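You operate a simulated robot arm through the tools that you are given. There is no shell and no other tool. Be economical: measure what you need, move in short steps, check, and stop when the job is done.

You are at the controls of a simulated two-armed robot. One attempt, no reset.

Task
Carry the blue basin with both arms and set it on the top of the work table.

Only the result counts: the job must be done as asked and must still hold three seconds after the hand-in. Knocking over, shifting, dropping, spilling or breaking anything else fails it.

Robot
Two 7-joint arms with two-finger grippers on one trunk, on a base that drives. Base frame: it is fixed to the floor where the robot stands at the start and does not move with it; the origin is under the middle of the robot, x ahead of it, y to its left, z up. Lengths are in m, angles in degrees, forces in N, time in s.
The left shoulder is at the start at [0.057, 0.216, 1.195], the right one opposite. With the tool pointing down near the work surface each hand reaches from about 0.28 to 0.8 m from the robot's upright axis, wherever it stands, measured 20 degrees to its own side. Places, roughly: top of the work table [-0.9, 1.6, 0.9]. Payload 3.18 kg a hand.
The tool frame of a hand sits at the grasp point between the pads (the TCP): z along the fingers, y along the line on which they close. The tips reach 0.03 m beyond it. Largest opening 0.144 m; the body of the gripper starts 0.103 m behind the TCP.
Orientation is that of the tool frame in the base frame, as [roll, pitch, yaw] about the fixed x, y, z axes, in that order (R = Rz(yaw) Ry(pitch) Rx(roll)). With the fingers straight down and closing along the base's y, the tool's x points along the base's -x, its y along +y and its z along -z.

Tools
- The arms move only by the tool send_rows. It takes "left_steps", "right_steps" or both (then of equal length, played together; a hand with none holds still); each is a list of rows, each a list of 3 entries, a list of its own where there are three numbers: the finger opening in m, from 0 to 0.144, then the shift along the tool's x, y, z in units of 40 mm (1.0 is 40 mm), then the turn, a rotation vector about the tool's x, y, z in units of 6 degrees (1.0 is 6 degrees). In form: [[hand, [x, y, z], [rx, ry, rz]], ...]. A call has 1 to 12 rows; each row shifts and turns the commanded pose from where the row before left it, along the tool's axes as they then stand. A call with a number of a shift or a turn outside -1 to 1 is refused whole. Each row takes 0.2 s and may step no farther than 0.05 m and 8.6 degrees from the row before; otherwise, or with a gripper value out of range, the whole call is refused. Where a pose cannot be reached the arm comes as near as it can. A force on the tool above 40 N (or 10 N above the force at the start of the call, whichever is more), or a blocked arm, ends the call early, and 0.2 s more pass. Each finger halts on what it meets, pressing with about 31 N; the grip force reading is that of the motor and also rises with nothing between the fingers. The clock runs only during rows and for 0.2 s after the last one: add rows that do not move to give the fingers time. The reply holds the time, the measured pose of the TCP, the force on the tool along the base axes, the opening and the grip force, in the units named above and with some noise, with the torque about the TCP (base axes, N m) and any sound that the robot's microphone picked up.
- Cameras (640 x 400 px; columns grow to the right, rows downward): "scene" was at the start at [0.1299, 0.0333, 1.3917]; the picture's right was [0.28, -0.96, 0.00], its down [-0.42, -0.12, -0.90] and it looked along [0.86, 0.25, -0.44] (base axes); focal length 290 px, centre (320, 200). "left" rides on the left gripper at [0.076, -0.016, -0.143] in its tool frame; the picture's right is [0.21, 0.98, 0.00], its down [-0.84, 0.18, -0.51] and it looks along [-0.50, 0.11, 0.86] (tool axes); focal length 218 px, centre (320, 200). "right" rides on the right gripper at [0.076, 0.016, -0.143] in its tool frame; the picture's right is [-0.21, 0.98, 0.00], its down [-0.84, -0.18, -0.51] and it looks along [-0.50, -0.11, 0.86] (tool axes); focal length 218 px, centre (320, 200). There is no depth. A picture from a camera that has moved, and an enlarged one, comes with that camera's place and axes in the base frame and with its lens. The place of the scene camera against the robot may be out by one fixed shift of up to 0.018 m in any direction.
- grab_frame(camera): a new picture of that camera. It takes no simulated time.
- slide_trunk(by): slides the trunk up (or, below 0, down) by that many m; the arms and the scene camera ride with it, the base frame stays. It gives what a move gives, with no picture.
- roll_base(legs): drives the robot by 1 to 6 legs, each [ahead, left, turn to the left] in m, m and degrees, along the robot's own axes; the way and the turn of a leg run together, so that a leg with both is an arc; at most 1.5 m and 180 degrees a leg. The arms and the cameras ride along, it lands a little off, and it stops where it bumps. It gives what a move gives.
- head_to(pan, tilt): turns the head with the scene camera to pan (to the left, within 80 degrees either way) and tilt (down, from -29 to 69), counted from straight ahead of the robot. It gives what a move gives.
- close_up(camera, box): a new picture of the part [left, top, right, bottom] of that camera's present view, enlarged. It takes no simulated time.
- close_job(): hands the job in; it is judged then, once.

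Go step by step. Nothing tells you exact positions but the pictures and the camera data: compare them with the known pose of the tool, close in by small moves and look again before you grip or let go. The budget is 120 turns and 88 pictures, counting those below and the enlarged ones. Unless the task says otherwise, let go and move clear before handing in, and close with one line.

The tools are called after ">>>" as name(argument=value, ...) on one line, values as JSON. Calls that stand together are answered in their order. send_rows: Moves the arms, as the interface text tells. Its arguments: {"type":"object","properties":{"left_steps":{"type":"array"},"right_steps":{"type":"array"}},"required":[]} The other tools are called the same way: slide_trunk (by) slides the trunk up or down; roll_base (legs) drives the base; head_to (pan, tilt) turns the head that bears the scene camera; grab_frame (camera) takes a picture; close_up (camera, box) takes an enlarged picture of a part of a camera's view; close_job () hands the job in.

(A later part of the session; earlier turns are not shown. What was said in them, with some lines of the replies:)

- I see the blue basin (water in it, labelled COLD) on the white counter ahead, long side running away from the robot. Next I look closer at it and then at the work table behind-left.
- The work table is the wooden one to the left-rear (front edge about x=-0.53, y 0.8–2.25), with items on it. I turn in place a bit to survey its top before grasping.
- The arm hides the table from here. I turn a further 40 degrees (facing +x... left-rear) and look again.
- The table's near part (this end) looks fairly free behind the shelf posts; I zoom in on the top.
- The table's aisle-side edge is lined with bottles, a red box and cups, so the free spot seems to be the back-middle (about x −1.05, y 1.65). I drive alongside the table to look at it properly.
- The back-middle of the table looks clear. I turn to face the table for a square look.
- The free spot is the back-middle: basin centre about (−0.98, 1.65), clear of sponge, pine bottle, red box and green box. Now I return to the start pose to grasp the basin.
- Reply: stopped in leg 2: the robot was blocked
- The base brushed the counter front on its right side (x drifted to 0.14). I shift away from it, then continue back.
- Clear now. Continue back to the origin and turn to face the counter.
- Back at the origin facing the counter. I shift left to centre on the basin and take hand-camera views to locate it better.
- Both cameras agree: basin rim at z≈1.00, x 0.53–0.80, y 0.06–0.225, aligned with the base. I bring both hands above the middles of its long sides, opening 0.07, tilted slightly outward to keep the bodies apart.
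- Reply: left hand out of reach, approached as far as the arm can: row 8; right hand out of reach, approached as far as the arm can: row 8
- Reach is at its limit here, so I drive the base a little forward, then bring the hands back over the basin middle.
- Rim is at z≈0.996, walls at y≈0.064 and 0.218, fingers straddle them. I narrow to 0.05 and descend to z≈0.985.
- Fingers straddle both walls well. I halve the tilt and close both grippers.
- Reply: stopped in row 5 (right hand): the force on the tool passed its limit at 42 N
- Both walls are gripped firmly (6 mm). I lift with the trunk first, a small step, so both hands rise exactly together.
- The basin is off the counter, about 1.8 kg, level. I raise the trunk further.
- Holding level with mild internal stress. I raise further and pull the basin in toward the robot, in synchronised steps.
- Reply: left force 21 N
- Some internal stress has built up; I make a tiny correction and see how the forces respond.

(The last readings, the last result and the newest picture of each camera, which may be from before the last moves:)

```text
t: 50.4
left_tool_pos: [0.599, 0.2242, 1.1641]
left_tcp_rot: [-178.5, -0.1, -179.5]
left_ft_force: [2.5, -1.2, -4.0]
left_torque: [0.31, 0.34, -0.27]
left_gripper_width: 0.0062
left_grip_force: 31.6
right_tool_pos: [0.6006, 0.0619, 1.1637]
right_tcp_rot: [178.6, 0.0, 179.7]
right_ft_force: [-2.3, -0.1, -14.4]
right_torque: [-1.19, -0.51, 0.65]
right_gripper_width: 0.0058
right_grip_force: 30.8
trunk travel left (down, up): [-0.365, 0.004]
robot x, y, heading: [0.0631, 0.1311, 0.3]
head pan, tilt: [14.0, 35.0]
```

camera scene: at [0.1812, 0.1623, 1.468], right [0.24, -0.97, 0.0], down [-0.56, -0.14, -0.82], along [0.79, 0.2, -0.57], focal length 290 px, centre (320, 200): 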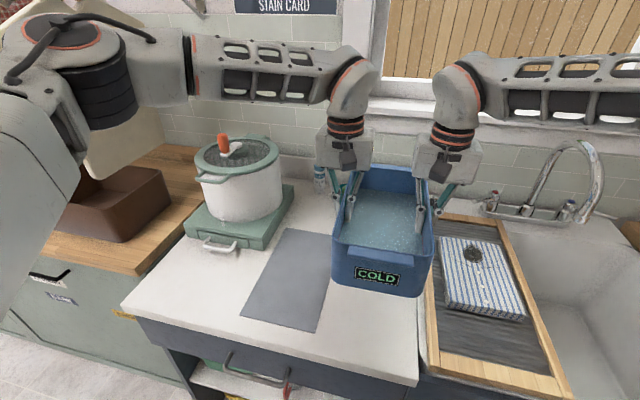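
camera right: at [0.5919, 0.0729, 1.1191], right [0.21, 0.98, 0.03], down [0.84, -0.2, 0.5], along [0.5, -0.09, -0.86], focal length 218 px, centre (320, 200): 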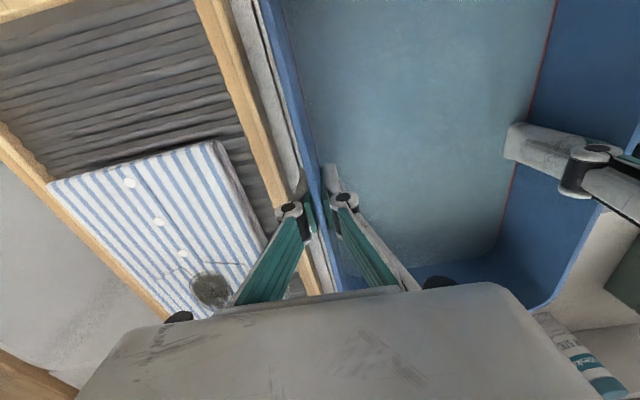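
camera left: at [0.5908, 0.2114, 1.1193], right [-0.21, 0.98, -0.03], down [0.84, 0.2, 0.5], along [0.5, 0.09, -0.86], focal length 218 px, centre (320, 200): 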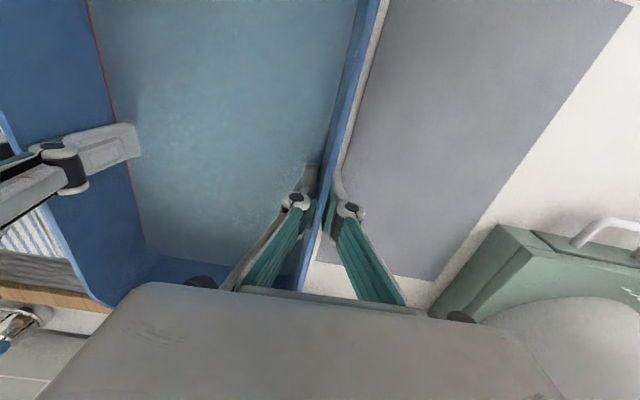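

Good response. I continue the pull-in and lift with slight compensation.

>>> send_rows(left_steps=[[0, [0.35, -0.014, -0.25], [0, 0, 0]], [0, [0.35, -0.014, -0.25], [0, 0, 0]], [0, [0.35, -0.014, -0.25], [0, 0, 0]], [0, [0.35, -0.014, -0.25], [0, 0, 0]], [0, [0, 0, 0], [0, 0, 0]], [0, [0, 0, 0], [0, 0, 0]]], right_steps=[[0, [0.35, 0.014, -0.245], [0, 0, 0]], [0, [0.35, 0.014, -0.245], [0, 0, 0]], [0, [0.35, 0.014, -0.25], [0, 0, 0]], [0, [0.35, 0.014, -0.25], [0, 0, 0]], [0, [0, 0, 0], [0, 0, 0]], [0, [0, 0, 0], [0, 0, 0]]])

>>> grab_frame(camera="scene")

```text
t: 51.4
left_tool_pos: [0.5499, 0.224, 1.1963]
left_tcp_rot: [-178.8, 0.0, -179.4]
left_ft_force: [1.5, -0.3, -7.2]
left_torque: [0.0, 0.39, -0.54]
left_gripper_width: 0.0059
left_grip_force: 30.7
right_tool_pos: [0.5517, 0.0624, 1.195]
right_tcp_rot: [179.0, -0.2, 179.5]
right_ft_force: [-1.0, 1.1, -9.6]
right_torque: [-0.24, -0.5, 0.71]
right_gripper_width: 0.0061
right_grip_force: 31.4
trunk travel left (down, up): [-0.365, 0.004]
robot x, y, heading: [0.064, 0.1365, 0.2]
head pan, tilt: [14.0, 35.0]
stopped in row 4 (right hand): the force on the tool passed its limit at 42 N (the readings are from after the stop); the commanded pose is now the measured one
```

```text
52 pictures are left
camera scene: at [0.1796, 0.1624, 1.4681], right [0.24, -0.97, 0.0], down [-0.56, -0.14, -0.82], along [0.79, 0.2, -0.57], focal length 290 px, centre (320, 200)
```

scene: 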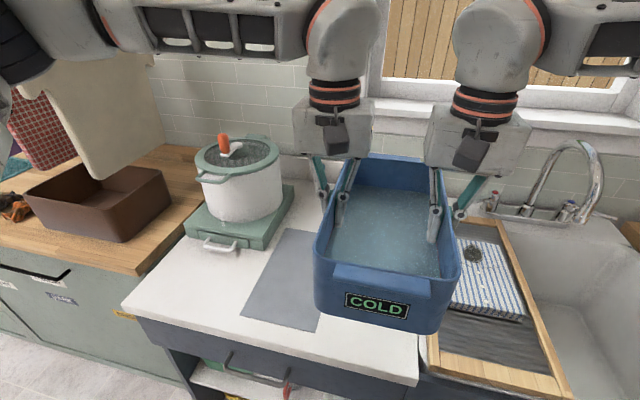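

Basin is held close in with low stress (TCP z 1.195). I now back off gently and turn left, in stages.

>>> roll_base(legs=[[-0.07, -0.13, 0]])

>>> roll_base(legs=[[0, 0, 30]])

>>> grab_frame(camera="scene")

```text
t: 53.2
left_tool_pos: [0.4819, 0.0933, 1.1981]
left_tcp_rot: [-178.6, 0.0, -179.1]
left_ft_force: [2.1, 3.3, -5.4]
left_torque: [0.11, -0.36, -0.55]
left_gripper_width: 0.0058
left_grip_force: 31.0
right_tool_pos: [0.4829, -0.0702, 1.1965]
right_tcp_rot: [178.7, -0.2, 179.4]
right_ft_force: [-1.6, -3.0, -12.3]
right_torque: [-0.61, 0.22, 0.75]
right_gripper_width: 0.006
right_grip_force: 31.0
trunk travel left (down, up): [-0.365, 0.004]
robot x, y, heading: [-0.0062, 0.0059, 0.1]
head pan, tilt: [14.0, 35.0]
```

```text
t: 55.1
left_tool_pos: [0.3668, 0.3303, 1.1981]
left_tcp_rot: [-178.7, -0.1, -148.3]
left_ft_force: [2.0, -0.4, -7.1]
left_torque: [0.08, -0.17, -0.59]
left_gripper_width: 0.006
left_grip_force: 31.1
right_tool_pos: [0.4505, 0.1921, 1.1961]
right_tcp_rot: [178.9, -0.3, -149.7]
right_ft_force: [-0.5, 1.2, -12.4]
right_torque: [-0.36, -0.18, 0.73]
right_gripper_width: 0.0061
right_grip_force: 31.3
trunk travel left (down, up): [-0.365, 0.004]
robot x, y, heading: [-0.0062, 0.0023, 31.0]
head pan, tilt: [14.0, 35.0]
```

```text
51 pictures are left
camera scene: at [0.0823, 0.0936, 1.468], right [0.71, -0.71, 0.0], down [-0.41, -0.41, -0.82], along [0.58, 0.58, -0.57], focal length 290 px, centre (320, 200)
```

scene: 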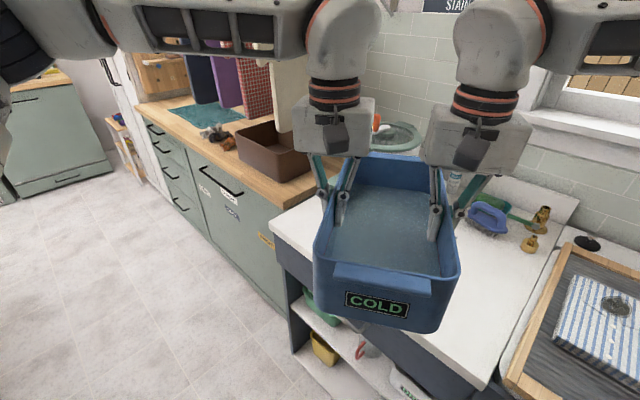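

Clear of the pot. Continue turning to about 98 degrees, then look left at the shelf versus the elbow.

>>> roll_base(legs=[[0, 0, 35]])

>>> head_to(pan=60, tilt=15)

>>> grab_frame(camera="scene")

```text
t: 57.2
left_tool_pos: [0.1129, 0.4841, 1.1985]
left_tcp_rot: [-178.7, -0.1, -113.7]
left_ft_force: [2.7, 1.1, -7.4]
left_torque: [0.12, -0.11, -0.64]
left_gripper_width: 0.0061
left_grip_force: 31.4
right_tool_pos: [0.2617, 0.4175, 1.1972]
right_tcp_rot: [178.9, -0.2, -115.0]
right_ft_force: [-1.2, 0.2, -11.2]
right_torque: [-0.15, -0.25, 0.72]
right_gripper_width: 0.006
right_grip_force: 31.2
trunk travel left (down, up): [-0.365, 0.004]
robot x, y, heading: [-0.01, 0.0042, 65.3]
head pan, tilt: [14.0, 35.0]
```

```text
t: 58.3
left_tool_pos: [0.1147, 0.4845, 1.1987]
left_tcp_rot: [-178.7, -0.1, -113.7]
left_ft_force: [1.1, -0.4, -8.4]
left_torque: [0.17, 0.02, -0.7]
left_gripper_width: 0.0061
left_grip_force: 31.1
right_tool_pos: [0.2618, 0.4177, 1.1959]
right_tcp_rot: [178.8, -0.4, -115.1]
right_ft_force: [-2.1, 0.3, -8.9]
right_torque: [-0.07, -0.16, 0.72]
right_gripper_width: 0.006
right_grip_force: 30.7
trunk travel left (down, up): [-0.365, 0.004]
robot x, y, heading: [-0.0078, 0.0025, 65.7]
head pan, tilt: [60.0, 15.0]
```

```text
50 pictures are left
camera scene: at [-0.0527, 0.1236, 1.5], right [0.81, 0.58, 0.0], down [0.15, -0.21, -0.97], along [-0.56, 0.79, -0.26], focal length 290 px, centre (320, 200)
```

scene: 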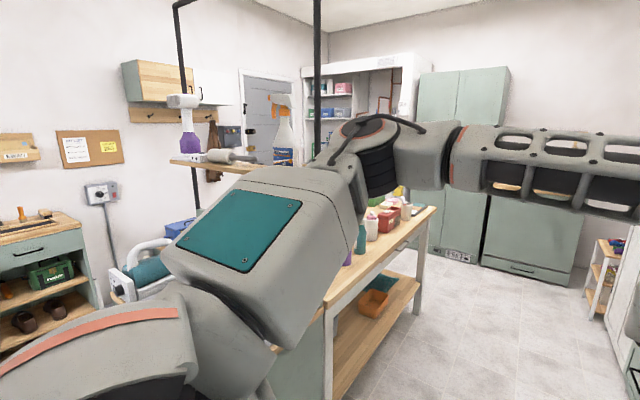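

The left elbow sits forward-left, so I keep the heading near 83° to pass between the shelf and the hanging clothes, driving straight along +y.

>>> roll_base(legs=[[0.02, 0.0, 17.5], [0.5, 0.06, 0]])

>>> grab_frame(camera="scene")

```text
t: 62.2
left_tool_pos: [-0.0355, 1.0149, 1.1978]
left_tcp_rot: [-178.7, 0.0, -96.2]
left_ft_force: [2.3, -0.1, -8.6]
left_torque: [0.09, -0.03, -0.64]
left_gripper_width: 0.0057
left_grip_force: 31.0
right_tool_pos: [0.1253, 0.9951, 1.1961]
right_tcp_rot: [179.0, -0.4, -97.5]
right_ft_force: [-1.8, 0.2, -10.0]
right_torque: [0.03, -0.18, 0.72]
right_gripper_width: 0.0062
right_grip_force: 31.2
trunk travel left (down, up): [-0.365, 0.004]
robot x, y, heading: [-0.0059, 0.518, 83.2]
head pan, tilt: [60.0, 15.0]
```

```text
49 pictures are left
camera scene: at [-0.0842, 0.6241, 1.5001], right [0.6, 0.8, 0.0], down [0.21, -0.16, -0.97], along [-0.77, 0.58, -0.26], focal length 290 px, centre (320, 200)
```

scene: 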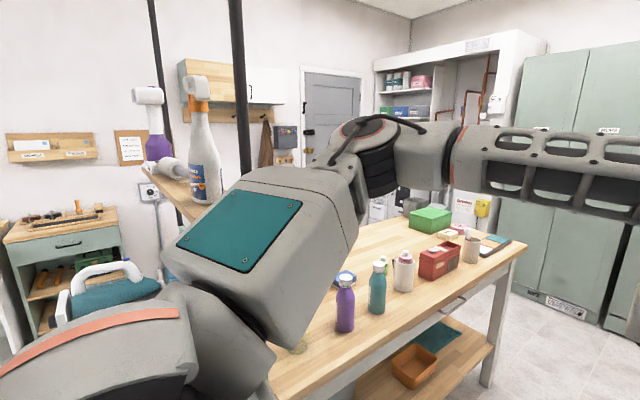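

Past the shelf post with clearance. I continue along to y≈1.66.

>>> roll_base(legs=[[1.14, 0.085, 0]])

>>> roll_base(legs=[[0, 0, 50]])

>>> head_to(pan=25, tilt=30)

>>> grab_frame(camera="scene")

```text
t: 68.0
left_tool_pos: [-0.0088, 2.1534, 1.1974]
left_tcp_rot: [-178.7, -0.1, -95.1]
left_ft_force: [2.4, -0.2, -8.3]
left_torque: [0.07, 0.0, -0.65]
left_gripper_width: 0.0057
left_grip_force: 30.7
right_tool_pos: [0.152, 2.1369, 1.1971]
right_tcp_rot: [179.0, -0.2, -96.3]
right_ft_force: [-1.9, -1.1, -10.7]
right_torque: [0.05, -0.13, 0.72]
right_gripper_width: 0.006
right_grip_force: 30.8
trunk travel left (down, up): [-0.365, 0.004]
robot x, y, heading: [0.031, 1.6567, 84.3]
head pan, tilt: [60.0, 15.0]
```

```text
t: 70.7
left_tool_pos: [-0.3737, 1.9421, 1.1972]
left_tcp_rot: [-178.6, -0.1, -44.8]
left_ft_force: [0.4, 1.9, -7.8]
left_torque: [0.06, 0.05, -0.63]
left_gripper_width: 0.0062
left_grip_force: 31.0
right_tool_pos: [-0.2592, 2.0566, 1.1952]
right_tcp_rot: [179.0, -0.2, -46.3]
right_ft_force: [-0.5, -1.4, -9.4]
right_torque: [0.12, -0.05, 0.73]
right_gripper_width: 0.006
right_grip_force: 31.1
trunk travel left (down, up): [-0.365, 0.004]
robot x, y, heading: [0.0326, 1.6612, 134.6]
head pan, tilt: [60.0, 15.0]
```

```text
t: 71.7
left_tool_pos: [-0.375, 1.9434, 1.1982]
left_tcp_rot: [-178.8, -0.2, -45.0]
left_ft_force: [1.2, 0.9, -8.7]
left_torque: [0.02, 0.08, -0.68]
left_gripper_width: 0.0063
left_grip_force: 30.9
right_tool_pos: [-0.2605, 2.0582, 1.1965]
right_tcp_rot: [179.0, -0.3, -46.1]
right_ft_force: [-0.8, -2.2, -8.4]
right_torque: [0.09, -0.04, 0.67]
right_gripper_width: 0.0059
right_grip_force: 31.0
trunk travel left (down, up): [-0.365, 0.004]
robot x, y, heading: [0.0304, 1.6525, 134.6]
head pan, tilt: [25.0, 30.0]
```

```text
48 pictures are left
camera scene: at [-0.0913, 1.7267, 1.4759], right [0.35, 0.94, 0.0], down [0.47, -0.17, -0.87], along [-0.81, 0.3, -0.5], focal length 290 px, centre (320, 200)
```

scene: 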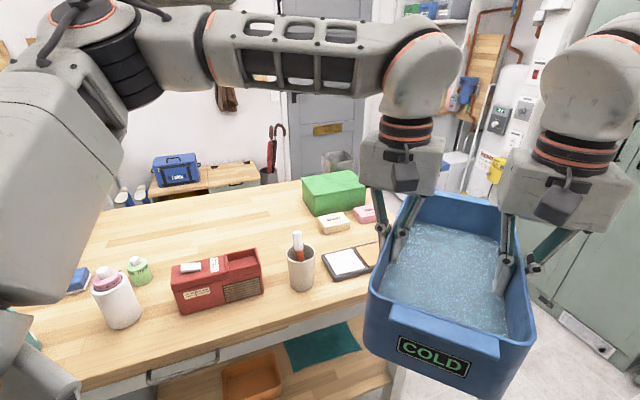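

The free zone behind the red box is confirmed (table back edge ≈ −1.2). I turn to face the table and move up to it with the basin still high.

>>> roll_base(legs=[[0, 0, 45.4]])

>>> head_to(pan=0, tilt=32)

>>> grab_frame(camera="scene")

```text
t: 74.2
left_tool_pos: [-0.4579, 1.5756, 1.197]
left_tcp_rot: [-178.8, -0.2, -0.3]
left_ft_force: [-0.2, 1.5, -9.2]
left_torque: [-0.01, 0.03, -0.63]
left_gripper_width: 0.006
left_grip_force: 30.7
right_tool_pos: [-0.4557, 1.7383, 1.1963]
right_tcp_rot: [178.9, -0.3, -1.5]
right_ft_force: [0.6, -1.8, -9.3]
right_torque: [0.07, 0.09, 0.67]
right_gripper_width: 0.006
right_grip_force: 31.6
trunk travel left (down, up): [-0.365, 0.004]
robot x, y, heading: [0.0302, 1.6571, 179.3]
head pan, tilt: [25.0, 30.0]
```

```text
t: 75.1
left_tool_pos: [-0.4578, 1.5756, 1.1986]
left_tcp_rot: [-178.8, -0.1, -0.4]
left_ft_force: [-0.6, 2.7, -8.9]
left_torque: [-0.02, 0.04, -0.66]
left_gripper_width: 0.0062
left_grip_force: 31.5
right_tool_pos: [-0.4563, 1.7372, 1.1951]
right_tcp_rot: [178.9, -0.3, -1.6]
right_ft_force: [0.4, -1.7, -8.2]
right_torque: [0.04, 0.07, 0.73]
right_gripper_width: 0.0058
right_grip_force: 31.0
trunk travel left (down, up): [-0.365, 0.004]
robot x, y, heading: [0.0314, 1.6566, 179.2]
head pan, tilt: [0.0, 32.0]
```

```text
47 pictures are left
camera scene: at [-0.1085, 1.6673, 1.4727], right [0.01, 1.0, 0.0], down [0.53, -0.01, -0.85], along [-0.85, 0.01, -0.53], focal length 290 px, centre (320, 200)
```

scene: 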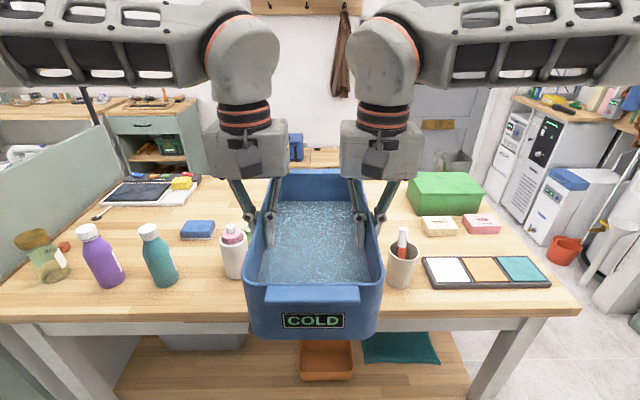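

Facing the table squarely. I extend the arms slowly, keeping stress low.

>>> send_rows(left_steps=[[0, [-0.15, 0, 0], [0, 0, 0]], [0, [-0.25, 0, 0], [0, 0, 0]], [0, [-0.25, 0, 0], [0, 0, 0]], [0, [-0.25, 0, 0], [0, 0, 0]], [0, [-0.25, 0, 0], [0, 0, 0]], [0, [-0.15, 0, 0], [0, 0, 0]], [0, [0, 0, 0], [0, 0, 0]]], right_steps=[[0, [-0.15, 0, 0], [0, 0, 0]], [0, [-0.25, 0, 0], [0, 0, 0]], [0, [-0.25, 0, 0], [0, 0, 0]], [0, [-0.25, 0, 0], [0, 0, 0]], [0, [-0.25, 0, 0], [0, 0, 0]], [0, [-0.15, 0, 0], [0, 0, 0]], [0, [0, 0, 0], [0, 0, 0]]])

```text
t: 76.7
left_tool_pos: [-0.5097, 1.5766, 1.1971]
left_tcp_rot: [-178.8, -0.2, -0.4]
left_ft_force: [-3.6, 16.2, -9.6]
left_torque: [0.23, 0.11, -0.15]
left_gripper_width: 0.0059
left_grip_force: 31.0
right_tool_pos: [-0.5092, 1.7379, 1.1948]
right_tcp_rot: [178.9, -0.3, -1.5]
right_ft_force: [3.1, -15.8, -7.6]
right_torque: [-0.41, 0.03, 0.71]
right_gripper_width: 0.006
right_grip_force: 30.3
trunk travel left (down, up): [-0.365, 0.004]
robot x, y, heading: [0.0349, 1.6586, 179.1]
head pan, tilt: [0.0, 32.0]
```

Slight yaw difference between tools gave some tension; I compensate and continue extending.

>>> send_rows(left_steps=[[0, [-0.1, 0, 0], [0, 0, 0]], [0, [-0.25, 0, 0], [0, 0, 0]], [0, [-0.25, 0, 0], [0, 0, 0]], [0, [-0.25, 0, 0], [0, 0, 0]], [0, [-0.25, 0, 0], [0, 0, 0]], [0, [-0.2, 0, 0], [0, 0, 0]], [0, [0, 0, 0], [0, 0, 0]]], right_steps=[[0, [-0.1, 0.032, 0], [0, 0, 0]], [0, [-0.25, 0.006, 0], [0, 0, 0]], [0, [-0.25, 0.006, 0], [0, 0, 0]], [0, [-0.25, 0.006, 0], [0, 0, 0]], [0, [-0.25, 0.006, 0], [0, 0, 0]], [0, [-0.2, 0.005, 0], [0, 0, 0]], [0, [0, 0, 0], [0, 0, 0]]])

```text
t: 78.3
left_tool_pos: [-0.5616, 1.5761, 1.1975]
left_tcp_rot: [-178.8, -0.1, -0.3]
left_ft_force: [0.4, 6.9, -11.1]
left_torque: [-0.2, 0.32, -0.66]
left_gripper_width: 0.006
left_grip_force: 31.3
right_tool_pos: [-0.559, 1.7375, 1.1937]
right_tcp_rot: [178.9, -0.3, -1.5]
right_ft_force: [0.9, -6.8, -5.5]
right_torque: [-0.14, -0.17, 0.7]
right_gripper_width: 0.006
right_grip_force: 31.1
trunk travel left (down, up): [-0.365, 0.004]
robot x, y, heading: [0.0299, 1.6603, 179.3]
head pan, tilt: [0.0, 32.0]
```

>>> send_rows(left_steps=[[0, [-0.15, 0, 0], [0, 0, 0]], [0, [-0.25, 0, 0], [0, 0, 0]], [0, [-0.25, 0, 0], [0, 0, 0]], [0, [-0.25, 0, 0], [0, 0, 0]], [0, [-0.2, 0, 0], [0, 0, 0]], [0, [0, 0, 0], [0, 0, 0]]], right_steps=[[0, [-0.15, 0.018, -0.008], [0, 0, 0]], [0, [-0.25, 0.006, 0], [0, 0, 0]], [0, [-0.25, 0.006, 0], [0, 0, 0]], [0, [-0.25, 0.006, 0], [0, 0, 0]], [0, [-0.2, 0.005, 0], [0, 0, 0]], [0, [0, 0, 0], [0, 0, 0]]])

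>>> grab_frame(camera="scene")

```text
t: 79.7
left_tool_pos: [-0.6073, 1.5759, 1.1974]
left_tcp_rot: [-178.8, -0.1, -0.3]
left_ft_force: [1.5, 9.7, -10.8]
left_torque: [-0.1, -0.23, -0.73]
left_gripper_width: 0.006
left_grip_force: 31.0
right_tool_pos: [-0.6032, 1.7375, 1.1961]
right_tcp_rot: [178.8, -0.2, -1.4]
right_ft_force: [-2.5, -9.6, -7.4]
right_torque: [-0.26, 0.33, 0.47]
right_gripper_width: 0.0059
right_grip_force: 31.1
trunk travel left (down, up): [-0.365, 0.004]
robot x, y, heading: [0.033, 1.6604, 179.3]
head pan, tilt: [0.0, 32.0]
```

```text
46 pictures are left
camera scene: at [-0.1086, 1.6674, 1.4727], right [0.01, 1.0, 0.0], down [0.53, -0.01, -0.85], along [-0.85, 0.01, -0.53], focal length 290 px, centre (320, 200)
```

scene: 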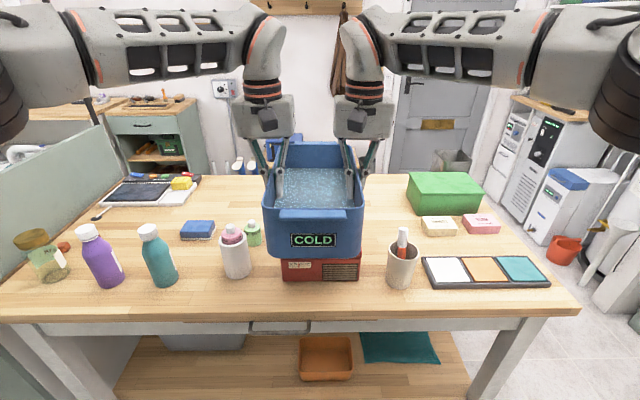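

Arms are extended enough. I drive forward in small steps toward the table, basin high above the red box.

>>> roll_base(legs=[[0.2, 0, 0.7]])

>>> roll_base(legs=[[0.08, 0, 0]])

>>> grab_frame(camera="scene")

```text
t: 81.3
left_tool_pos: [-0.8033, 1.574, 1.197]
left_tcp_rot: [-178.8, -0.1, -0.1]
left_ft_force: [1.4, 14.1, -12.2]
left_torque: [0.03, 0.14, -0.72]
left_gripper_width: 0.0059
left_grip_force: 30.7
right_tool_pos: [-0.8009, 1.7358, 1.1946]
right_tcp_rot: [178.9, -0.3, -1.1]
right_ft_force: [-2.0, -14.4, -6.4]
right_torque: [-0.36, -0.01, 0.49]
right_gripper_width: 0.006
right_grip_force: 31.1
trunk travel left (down, up): [-0.365, 0.004]
robot x, y, heading: [-0.1664, 1.6603, 179.5]
head pan, tilt: [0.0, 32.0]
```

```text
t: 82.3
left_tool_pos: [-0.8839, 1.5752, 1.197]
left_tcp_rot: [-178.8, -0.2, -0.1]
left_ft_force: [1.3, 1.7, -10.5]
left_torque: [-0.09, -0.05, -0.7]
left_gripper_width: 0.006
left_grip_force: 30.9
right_tool_pos: [-0.8819, 1.7364, 1.194]
right_tcp_rot: [179.0, -0.4, -1.0]
right_ft_force: [-2.3, -1.6, -8.5]
right_torque: [-0.01, 0.07, 0.5]
right_gripper_width: 0.0062
right_grip_force: 31.3
trunk travel left (down, up): [-0.365, 0.004]
robot x, y, heading: [-0.2472, 1.6614, 179.5]
head pan, tilt: [0.0, 32.0]
```

```text
45 pictures are left
camera scene: at [-0.3869, 1.6697, 1.4725], right [0.01, 1.0, 0.0], down [0.53, 0.0, -0.85], along [-0.85, 0.01, -0.53], focal length 290 px, centre (320, 200)
```

scene: 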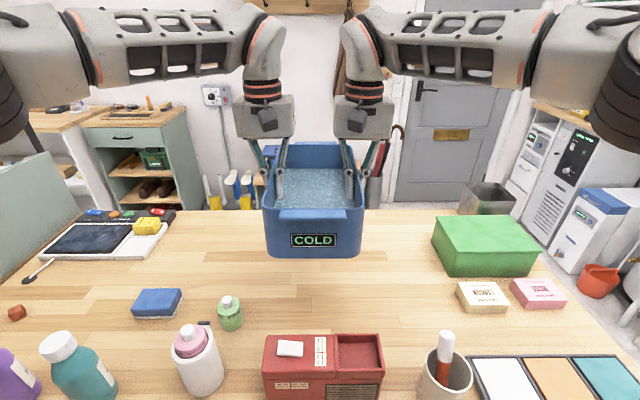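

Table's back edge is ≈ −1.24, red box back ≈ −0.72. Another 5 cm forward places the basin centre at about −0.935 with clearance all round.

>>> roll_base(legs=[[0.05, 0, 0]])

>>> slide_trunk(by=-0.1)

>>> grab_frame(camera="scene")

>>> grab_frame(camera="left")

```text
t: 83.3
left_tool_pos: [-0.9261, 1.5727, 1.1926]
left_tcp_rot: [-178.9, -0.4, 0.0]
left_ft_force: [-0.6, 2.2, -10.3]
left_torque: [-0.01, 0.11, -0.48]
left_gripper_width: 0.0062
left_grip_force: 30.9
right_tool_pos: [-0.9253, 1.7357, 1.1904]
right_tcp_rot: [179.0, -0.6, -0.6]
right_ft_force: [-2.5, -0.7, -9.3]
right_torque: [-0.02, -0.17, 0.24]
right_gripper_width: 0.0061
right_grip_force: 30.7
trunk travel left (down, up): [-0.365, 0.004]
robot x, y, heading: [-0.2832, 1.6617, 180.0]
head pan, tilt: [0.0, 32.0]
stopped in leg 1: the robot was blocked; the commanded pose is now the measured one
```

```text
t: 84.7
left_tool_pos: [-0.9209, 1.574, 1.0967]
left_tcp_rot: [-178.8, 0.0, 0.1]
left_ft_force: [1.4, 1.2, -9.0]
left_torque: [-0.03, 0.01, -0.54]
left_gripper_width: 0.0059
left_grip_force: 30.9
right_tool_pos: [-0.9199, 1.7346, 1.0961]
right_tcp_rot: [178.8, -0.2, -0.7]
right_ft_force: [-0.1, -0.8, -8.3]
right_torque: [0.01, 0.14, 0.4]
right_gripper_width: 0.0059
right_grip_force: 31.0
trunk travel left (down, up): [-0.265, 0.104]
robot x, y, heading: [-0.2825, 1.6638, 180.0]
head pan, tilt: [0.0, 32.0]
```

```text
44 pictures are left
camera scene: at [-0.4376, 1.6709, 1.3723], right [0.0, 1.0, 0.0], down [0.53, 0.0, -0.85], along [-0.85, 0.0, -0.53], focal length 290 px, centre (320, 200)
```

scene: 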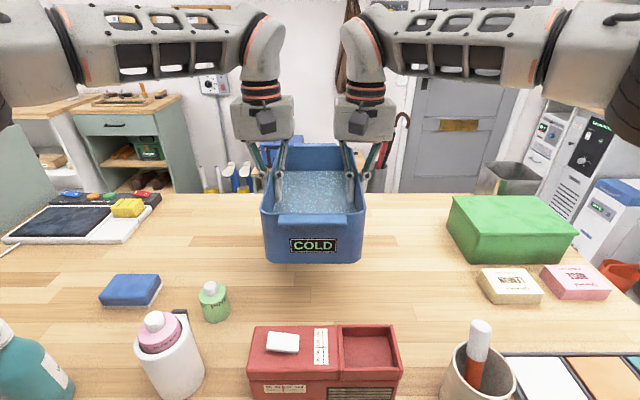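

```text
43 pictures are left
camera left: at [-0.8451, 1.5884, 1.2393], right [0.21, -0.98, -0.02], down [-0.84, -0.19, 0.5], along [-0.5, -0.09, -0.86], focal length 218 px, centre (320, 200)
```

left: 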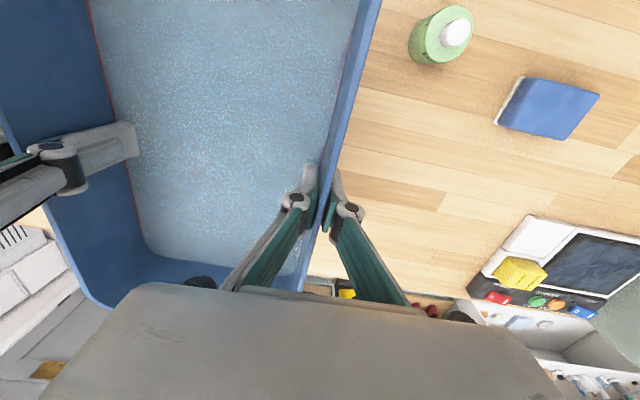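

The base touched the table softly and stopped; nothing on it moved. The basin is over the free spot (centre ≈ −0.92, 1.655). I lower with the trunk.

>>> slide_trunk(by=-0.08)

>>> grab_frame(camera="scene")

>>> grab_frame(camera="left")

```text
t: 85.8
left_tool_pos: [-0.9201, 1.5735, 1.0175]
left_tcp_rot: [-178.9, 0.2, 0.2]
left_ft_force: [2.0, 0.4, -8.6]
left_torque: [-0.05, 0.07, -0.55]
left_gripper_width: 0.0059
left_grip_force: 31.4
right_tool_pos: [-0.9194, 1.7351, 1.018]
right_tcp_rot: [179.0, 0.0, -0.7]
right_ft_force: [-0.5, 0.2, -8.0]
right_torque: [0.04, 0.13, 0.39]
right_gripper_width: 0.0059
right_grip_force: 30.9
trunk travel left (down, up): [-0.185, 0.184]
robot x, y, heading: [-0.2839, 1.6586, 180.0]
head pan, tilt: [0.0, 32.0]
```

```text
42 pictures are left
camera scene: at [-0.4903, 1.6711, 1.2891], right [0.0, 1.0, 0.0], down [0.53, 0.0, -0.85], along [-0.85, 0.0, -0.53], focal length 290 px, centre (320, 200)
```

scene: 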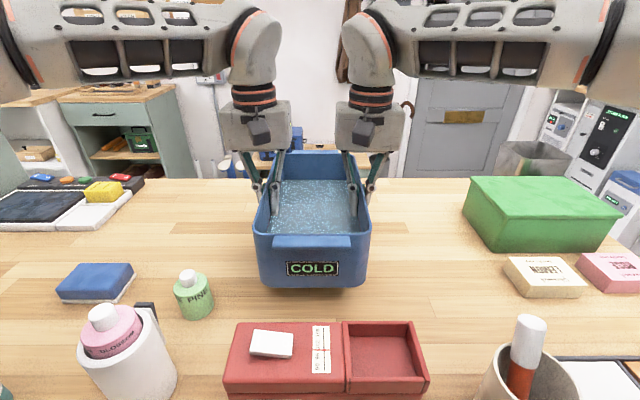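

```text
41 pictures are left
camera left: at [-0.844, 1.5883, 1.1608], right [0.21, -0.98, -0.02], down [-0.84, -0.19, 0.51], along [-0.5, -0.09, -0.86], focal length 218 px, centre (320, 200)
```

left: 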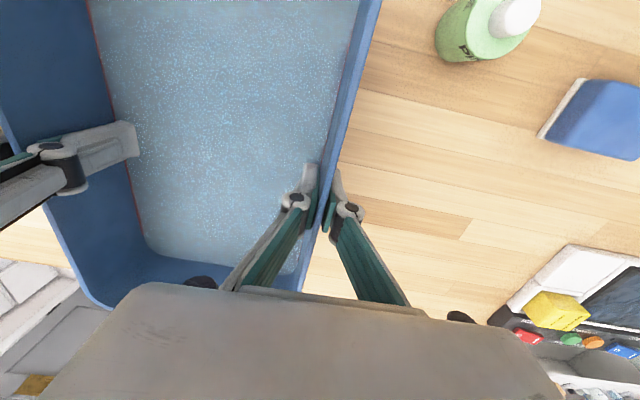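

>>> slide_trunk(by=-0.03)

>>> slide_trunk(by=-0.008)

```text
t: 86.6
left_tool_pos: [-0.9189, 1.5737, 0.9901]
left_tcp_rot: [-178.8, 0.2, 0.3]
left_ft_force: [1.4, -1.2, -8.0]
left_torque: [0.01, 0.0, -0.58]
left_gripper_width: 0.006
left_grip_force: 31.1
right_tool_pos: [-0.9181, 1.7362, 0.989]
right_tcp_rot: [178.9, 0.1, -0.8]
right_ft_force: [0.1, 0.7, -7.3]
right_torque: [0.03, 0.18, 0.4]
right_gripper_width: 0.0056
right_grip_force: 31.0
trunk travel left (down, up): [-0.155, 0.214]
robot x, y, heading: [-0.2845, 1.6606, 179.7]
head pan, tilt: [0.0, 32.0]
```

```text
t: 87.2
left_tool_pos: [-0.9211, 1.5734, 0.9806]
left_tcp_rot: [-178.8, 0.2, 0.2]
left_ft_force: [1.1, 0.9, -8.2]
left_torque: [0.01, 0.07, -0.53]
left_gripper_width: 0.0058
left_grip_force: 31.1
right_tool_pos: [-0.92, 1.7357, 0.979]
right_tcp_rot: [178.8, -0.2, -0.7]
right_ft_force: [0.4, -0.8, -8.4]
right_torque: [-0.05, 0.05, 0.41]
right_gripper_width: 0.0061
right_grip_force: 31.1
trunk travel left (down, up): [-0.147, 0.222]
robot x, y, heading: [-0.2848, 1.6621, 179.8]
head pan, tilt: [0.0, 32.0]
```

>>> slide_trunk(by=-0.005)

>>> grab_frame(camera="scene")

```text
t: 87.7
left_tool_pos: [-0.9203, 1.5738, 0.9728]
left_tcp_rot: [-178.8, -0.1, 0.1]
left_ft_force: [1.0, 1.4, -8.8]
left_torque: [-0.01, 0.25, -0.52]
left_gripper_width: 0.0061
left_grip_force: 31.3
right_tool_pos: [-0.9203, 1.7348, 0.9709]
right_tcp_rot: [178.9, -0.3, -0.7]
right_ft_force: [-0.6, -0.5, -7.6]
right_torque: [-0.01, -0.1, 0.37]
right_gripper_width: 0.0058
right_grip_force: 31.1
trunk travel left (down, up): [-0.142, 0.227]
robot x, y, heading: [-0.2837, 1.6625, 179.7]
head pan, tilt: [0.0, 32.0]
```

```text
40 pictures are left
camera scene: at [-0.5349, 1.6713, 1.24], right [0.0, 1.0, 0.0], down [0.53, 0.0, -0.85], along [-0.85, 0.0, -0.53], focal length 290 px, centre (320, 200)
```

scene: 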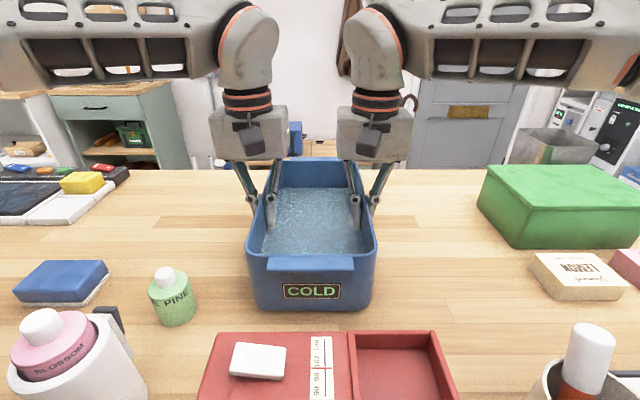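

Almost down; force still shows full weight. Small further steps until the load comes off.

>>> slide_trunk(by=-0.005)

>>> slide_trunk(by=-0.004)

```text
t: 88.2
left_tool_pos: [-0.9204, 1.5743, 0.9692]
left_tcp_rot: [-178.7, -0.1, 0.1]
left_ft_force: [2.1, 0.1, -3.0]
left_torque: [-0.19, -0.64, -0.58]
left_gripper_width: 0.0059
left_grip_force: 30.8
right_tool_pos: [-0.9202, 1.7362, 0.9677]
right_tcp_rot: [178.9, -0.2, -0.7]
right_ft_force: [-1.2, 0.2, -5.8]
right_torque: [0.04, -0.44, 0.39]
right_gripper_width: 0.006
right_grip_force: 30.9
trunk travel left (down, up): [-0.137, 0.232]
robot x, y, heading: [-0.2815, 1.6636, 180.0]
head pan, tilt: [0.0, 32.0]
```

```text
t: 88.8
left_tool_pos: [-0.9209, 1.5728, 0.969]
left_tcp_rot: [-178.6, 0.4, 0.2]
left_ft_force: [-3.3, -1.9, 12.1]
left_torque: [-0.42, -0.94, -0.63]
left_gripper_width: 0.0059
left_grip_force: 31.5
right_tool_pos: [-0.9205, 1.7358, 0.9659]
right_tcp_rot: [178.8, 0.0, -0.8]
right_ft_force: [-7.4, 1.5, 7.9]
right_torque: [0.04, -0.83, 0.45]
right_gripper_width: 0.0061
right_grip_force: 31.3
trunk travel left (down, up): [-0.133, 0.236]
robot x, y, heading: [-0.2811, 1.6617, 179.6]
head pan, tilt: [0.0, 32.0]
```

The basin rests on the table (forces reversed). I ease back 2 mm and open both grippers.

>>> slide_trunk(by=0.002)

>>> send_rows(left_steps=[[0.02, [0, 0, 0], [0, 0, 0]], [0.04, [0, 0, 0], [0, 0, 0]], [0.045, [0, 0, 0], [0, 0, 0]], [0.045, [0, 0, 0], [0, 0, 0]]], right_steps=[[0.02, [0, 0, 0], [0, 0, 0]], [0.04, [0, 0, 0], [0, 0, 0]], [0.045, [0, 0, 0], [0, 0, 0]], [0.045, [0, 0, 0], [0, 0, 0]]])

>>> grab_frame(camera="scene")

>>> grab_frame(camera="left")

>>> grab_frame(camera="right")

```text
t: 89.3
left_tool_pos: [-0.9205, 1.5726, 0.9684]
left_tcp_rot: [-178.7, 0.3, 0.1]
left_ft_force: [-4.2, -0.3, 9.2]
left_torque: [-0.26, 1.11, -0.54]
left_gripper_width: 0.006
left_grip_force: 30.6
right_tool_pos: [-0.9205, 1.7346, 0.9657]
right_tcp_rot: [178.9, 0.0, -0.6]
right_ft_force: [-5.9, 0.3, 3.6]
right_torque: [-0.01, 1.12, 0.36]
right_gripper_width: 0.006
right_grip_force: 31.2
trunk travel left (down, up): [-0.135, 0.234]
robot x, y, heading: [-0.282, 1.6639, 180.0]
head pan, tilt: [0.0, 32.0]
```

```text
t: 90.3
left_tool_pos: [-0.9206, 1.5726, 0.9668]
left_tcp_rot: [-178.7, 0.0, 0.0]
left_ft_force: [-0.4, 0.0, 0.1]
left_torque: [0.03, -0.02, -0.02]
left_gripper_width: 0.0451
left_grip_force: 0.0
right_tool_pos: [-0.9184, 1.7342, 0.9662]
right_tcp_rot: [178.8, -0.2, -0.7]
right_ft_force: [-1.2, 0.2, 0.3]
right_torque: [-0.03, 0.03, 0.0]
right_gripper_width: 0.0448
right_grip_force: 0.0
trunk travel left (down, up): [-0.135, 0.234]
robot x, y, heading: [-0.2817, 1.659, 179.8]
head pan, tilt: [0.0, 32.0]
```

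```text
39 pictures are left
camera scene: at [-0.5417, 1.6713, 1.232], right [0.0, 1.0, 0.0], down [0.53, 0.0, -0.85], along [-0.85, 0.0, -0.53], focal length 290 px, centre (320, 200)
```

scene: 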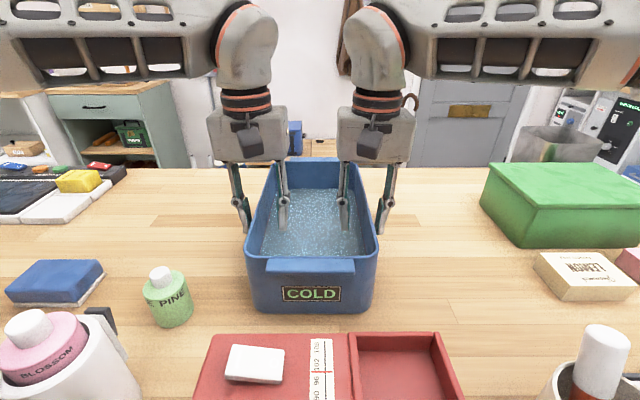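

```text
38 pictures are left
camera left: at [-0.8447, 1.5884, 1.1088], right [0.21, -0.98, -0.02], down [-0.84, -0.19, 0.5], along [-0.5, -0.09, -0.86], focal length 218 px, centre (320, 200)
```

left: 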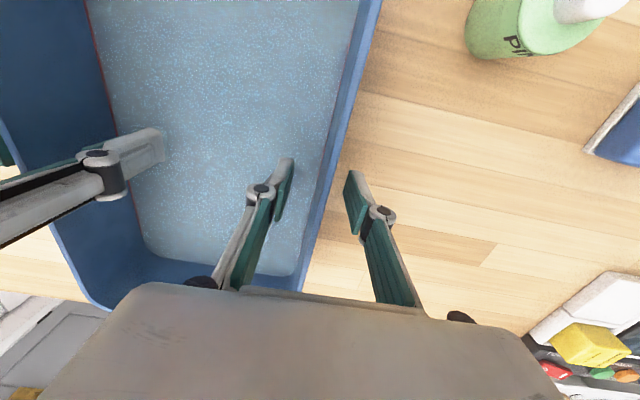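

```text
37 pictures are left
camera right: at [-0.8434, 1.7202, 1.1091], right [-0.22, -0.98, 0.02], down [-0.84, 0.2, 0.5], along [-0.49, 0.1, -0.87], focal length 218 px, centre (320, 200)
```

right: 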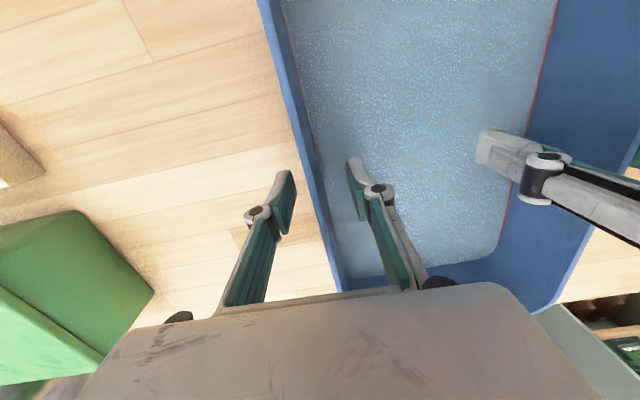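

Both grippers are free of the walls and the basin sits on the table. I raise straight up with the trunk, then back away.

>>> slide_trunk(by=0.06)

>>> slide_trunk(by=0.16)

>>> roll_base(legs=[[-0.25, 0, 0]])

>>> grab_frame(camera="scene")

```text
t: 91.3
left_tool_pos: [-0.9212, 1.574, 1.0245]
left_tcp_rot: [-178.7, -0.2, 0.1]
left_ft_force: [-0.2, -0.6, -0.8]
left_torque: [0.01, -0.06, 0.0]
left_gripper_width: 0.045
left_grip_force: 0.2
right_tool_pos: [-0.9197, 1.7355, 1.0232]
right_tcp_rot: [178.9, -0.4, -0.7]
right_ft_force: [0.6, -1.4, -0.4]
right_torque: [0.02, -0.05, -0.01]
right_gripper_width: 0.0448
right_grip_force: 0.0
trunk travel left (down, up): [-0.195, 0.174]
robot x, y, heading: [-0.2803, 1.6631, 179.9]
head pan, tilt: [0.0, 32.0]
```

```text
t: 93.1
left_tool_pos: [-0.9202, 1.574, 1.1873]
left_tcp_rot: [-178.8, 0.0, 0.1]
left_ft_force: [-0.9, -0.6, 0.3]
left_torque: [0.04, 0.0, -0.03]
left_gripper_width: 0.0449
left_grip_force: 0.0
right_tool_pos: [-0.9195, 1.7356, 1.1854]
right_tcp_rot: [178.9, -0.3, -0.8]
right_ft_force: [0.2, -0.1, -0.6]
right_torque: [-0.02, -0.02, -0.03]
right_gripper_width: 0.045
right_grip_force: 0.0
trunk travel left (down, up): [-0.355, 0.014]
robot x, y, heading: [-0.2801, 1.662, 179.9]
head pan, tilt: [0.0, 32.0]
```

```text
t: 94.9
left_tool_pos: [-0.6706, 1.5723, 1.1871]
left_tcp_rot: [-178.9, -0.1, 0.2]
left_ft_force: [0.8, -0.3, 1.0]
left_torque: [0.0, 0.01, 0.03]
left_gripper_width: 0.045
left_grip_force: 0.1
right_tool_pos: [-0.6695, 1.7344, 1.1848]
right_tcp_rot: [178.9, -0.1, -0.8]
right_ft_force: [0.5, 0.0, -0.4]
right_torque: [-0.01, 0.07, -0.03]
right_gripper_width: 0.0449
right_grip_force: 0.1
trunk travel left (down, up): [-0.355, 0.014]
robot x, y, heading: [-0.0331, 1.6641, 179.9]
head pan, tilt: [0.0, 32.0]
```

```text
36 pictures are left
camera scene: at [-0.1708, 1.6699, 1.4633], right [0.0, 1.0, 0.0], down [0.53, 0.0, -0.85], along [-0.85, 0.0, -0.53], focal length 290 px, centre (320, 200)
```

scene: 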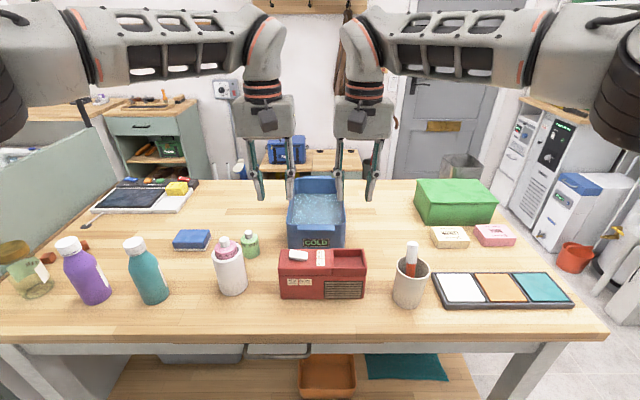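

The basin is flat on the table, full of water, with nothing else disturbed and both hands clear. I hand in the job.

>>> close_job()

```text
The job is handed in.
```

The blue basin is on top of the work table, carried there with both arms. It sits flat with its water still in it. In the last picture nothing else on the table looked moved, and both hands had let go and backed away before I handed the job in. The base touched something twice: it brushed the counter before I picked the basin up, and it met the table softly on the final approach.
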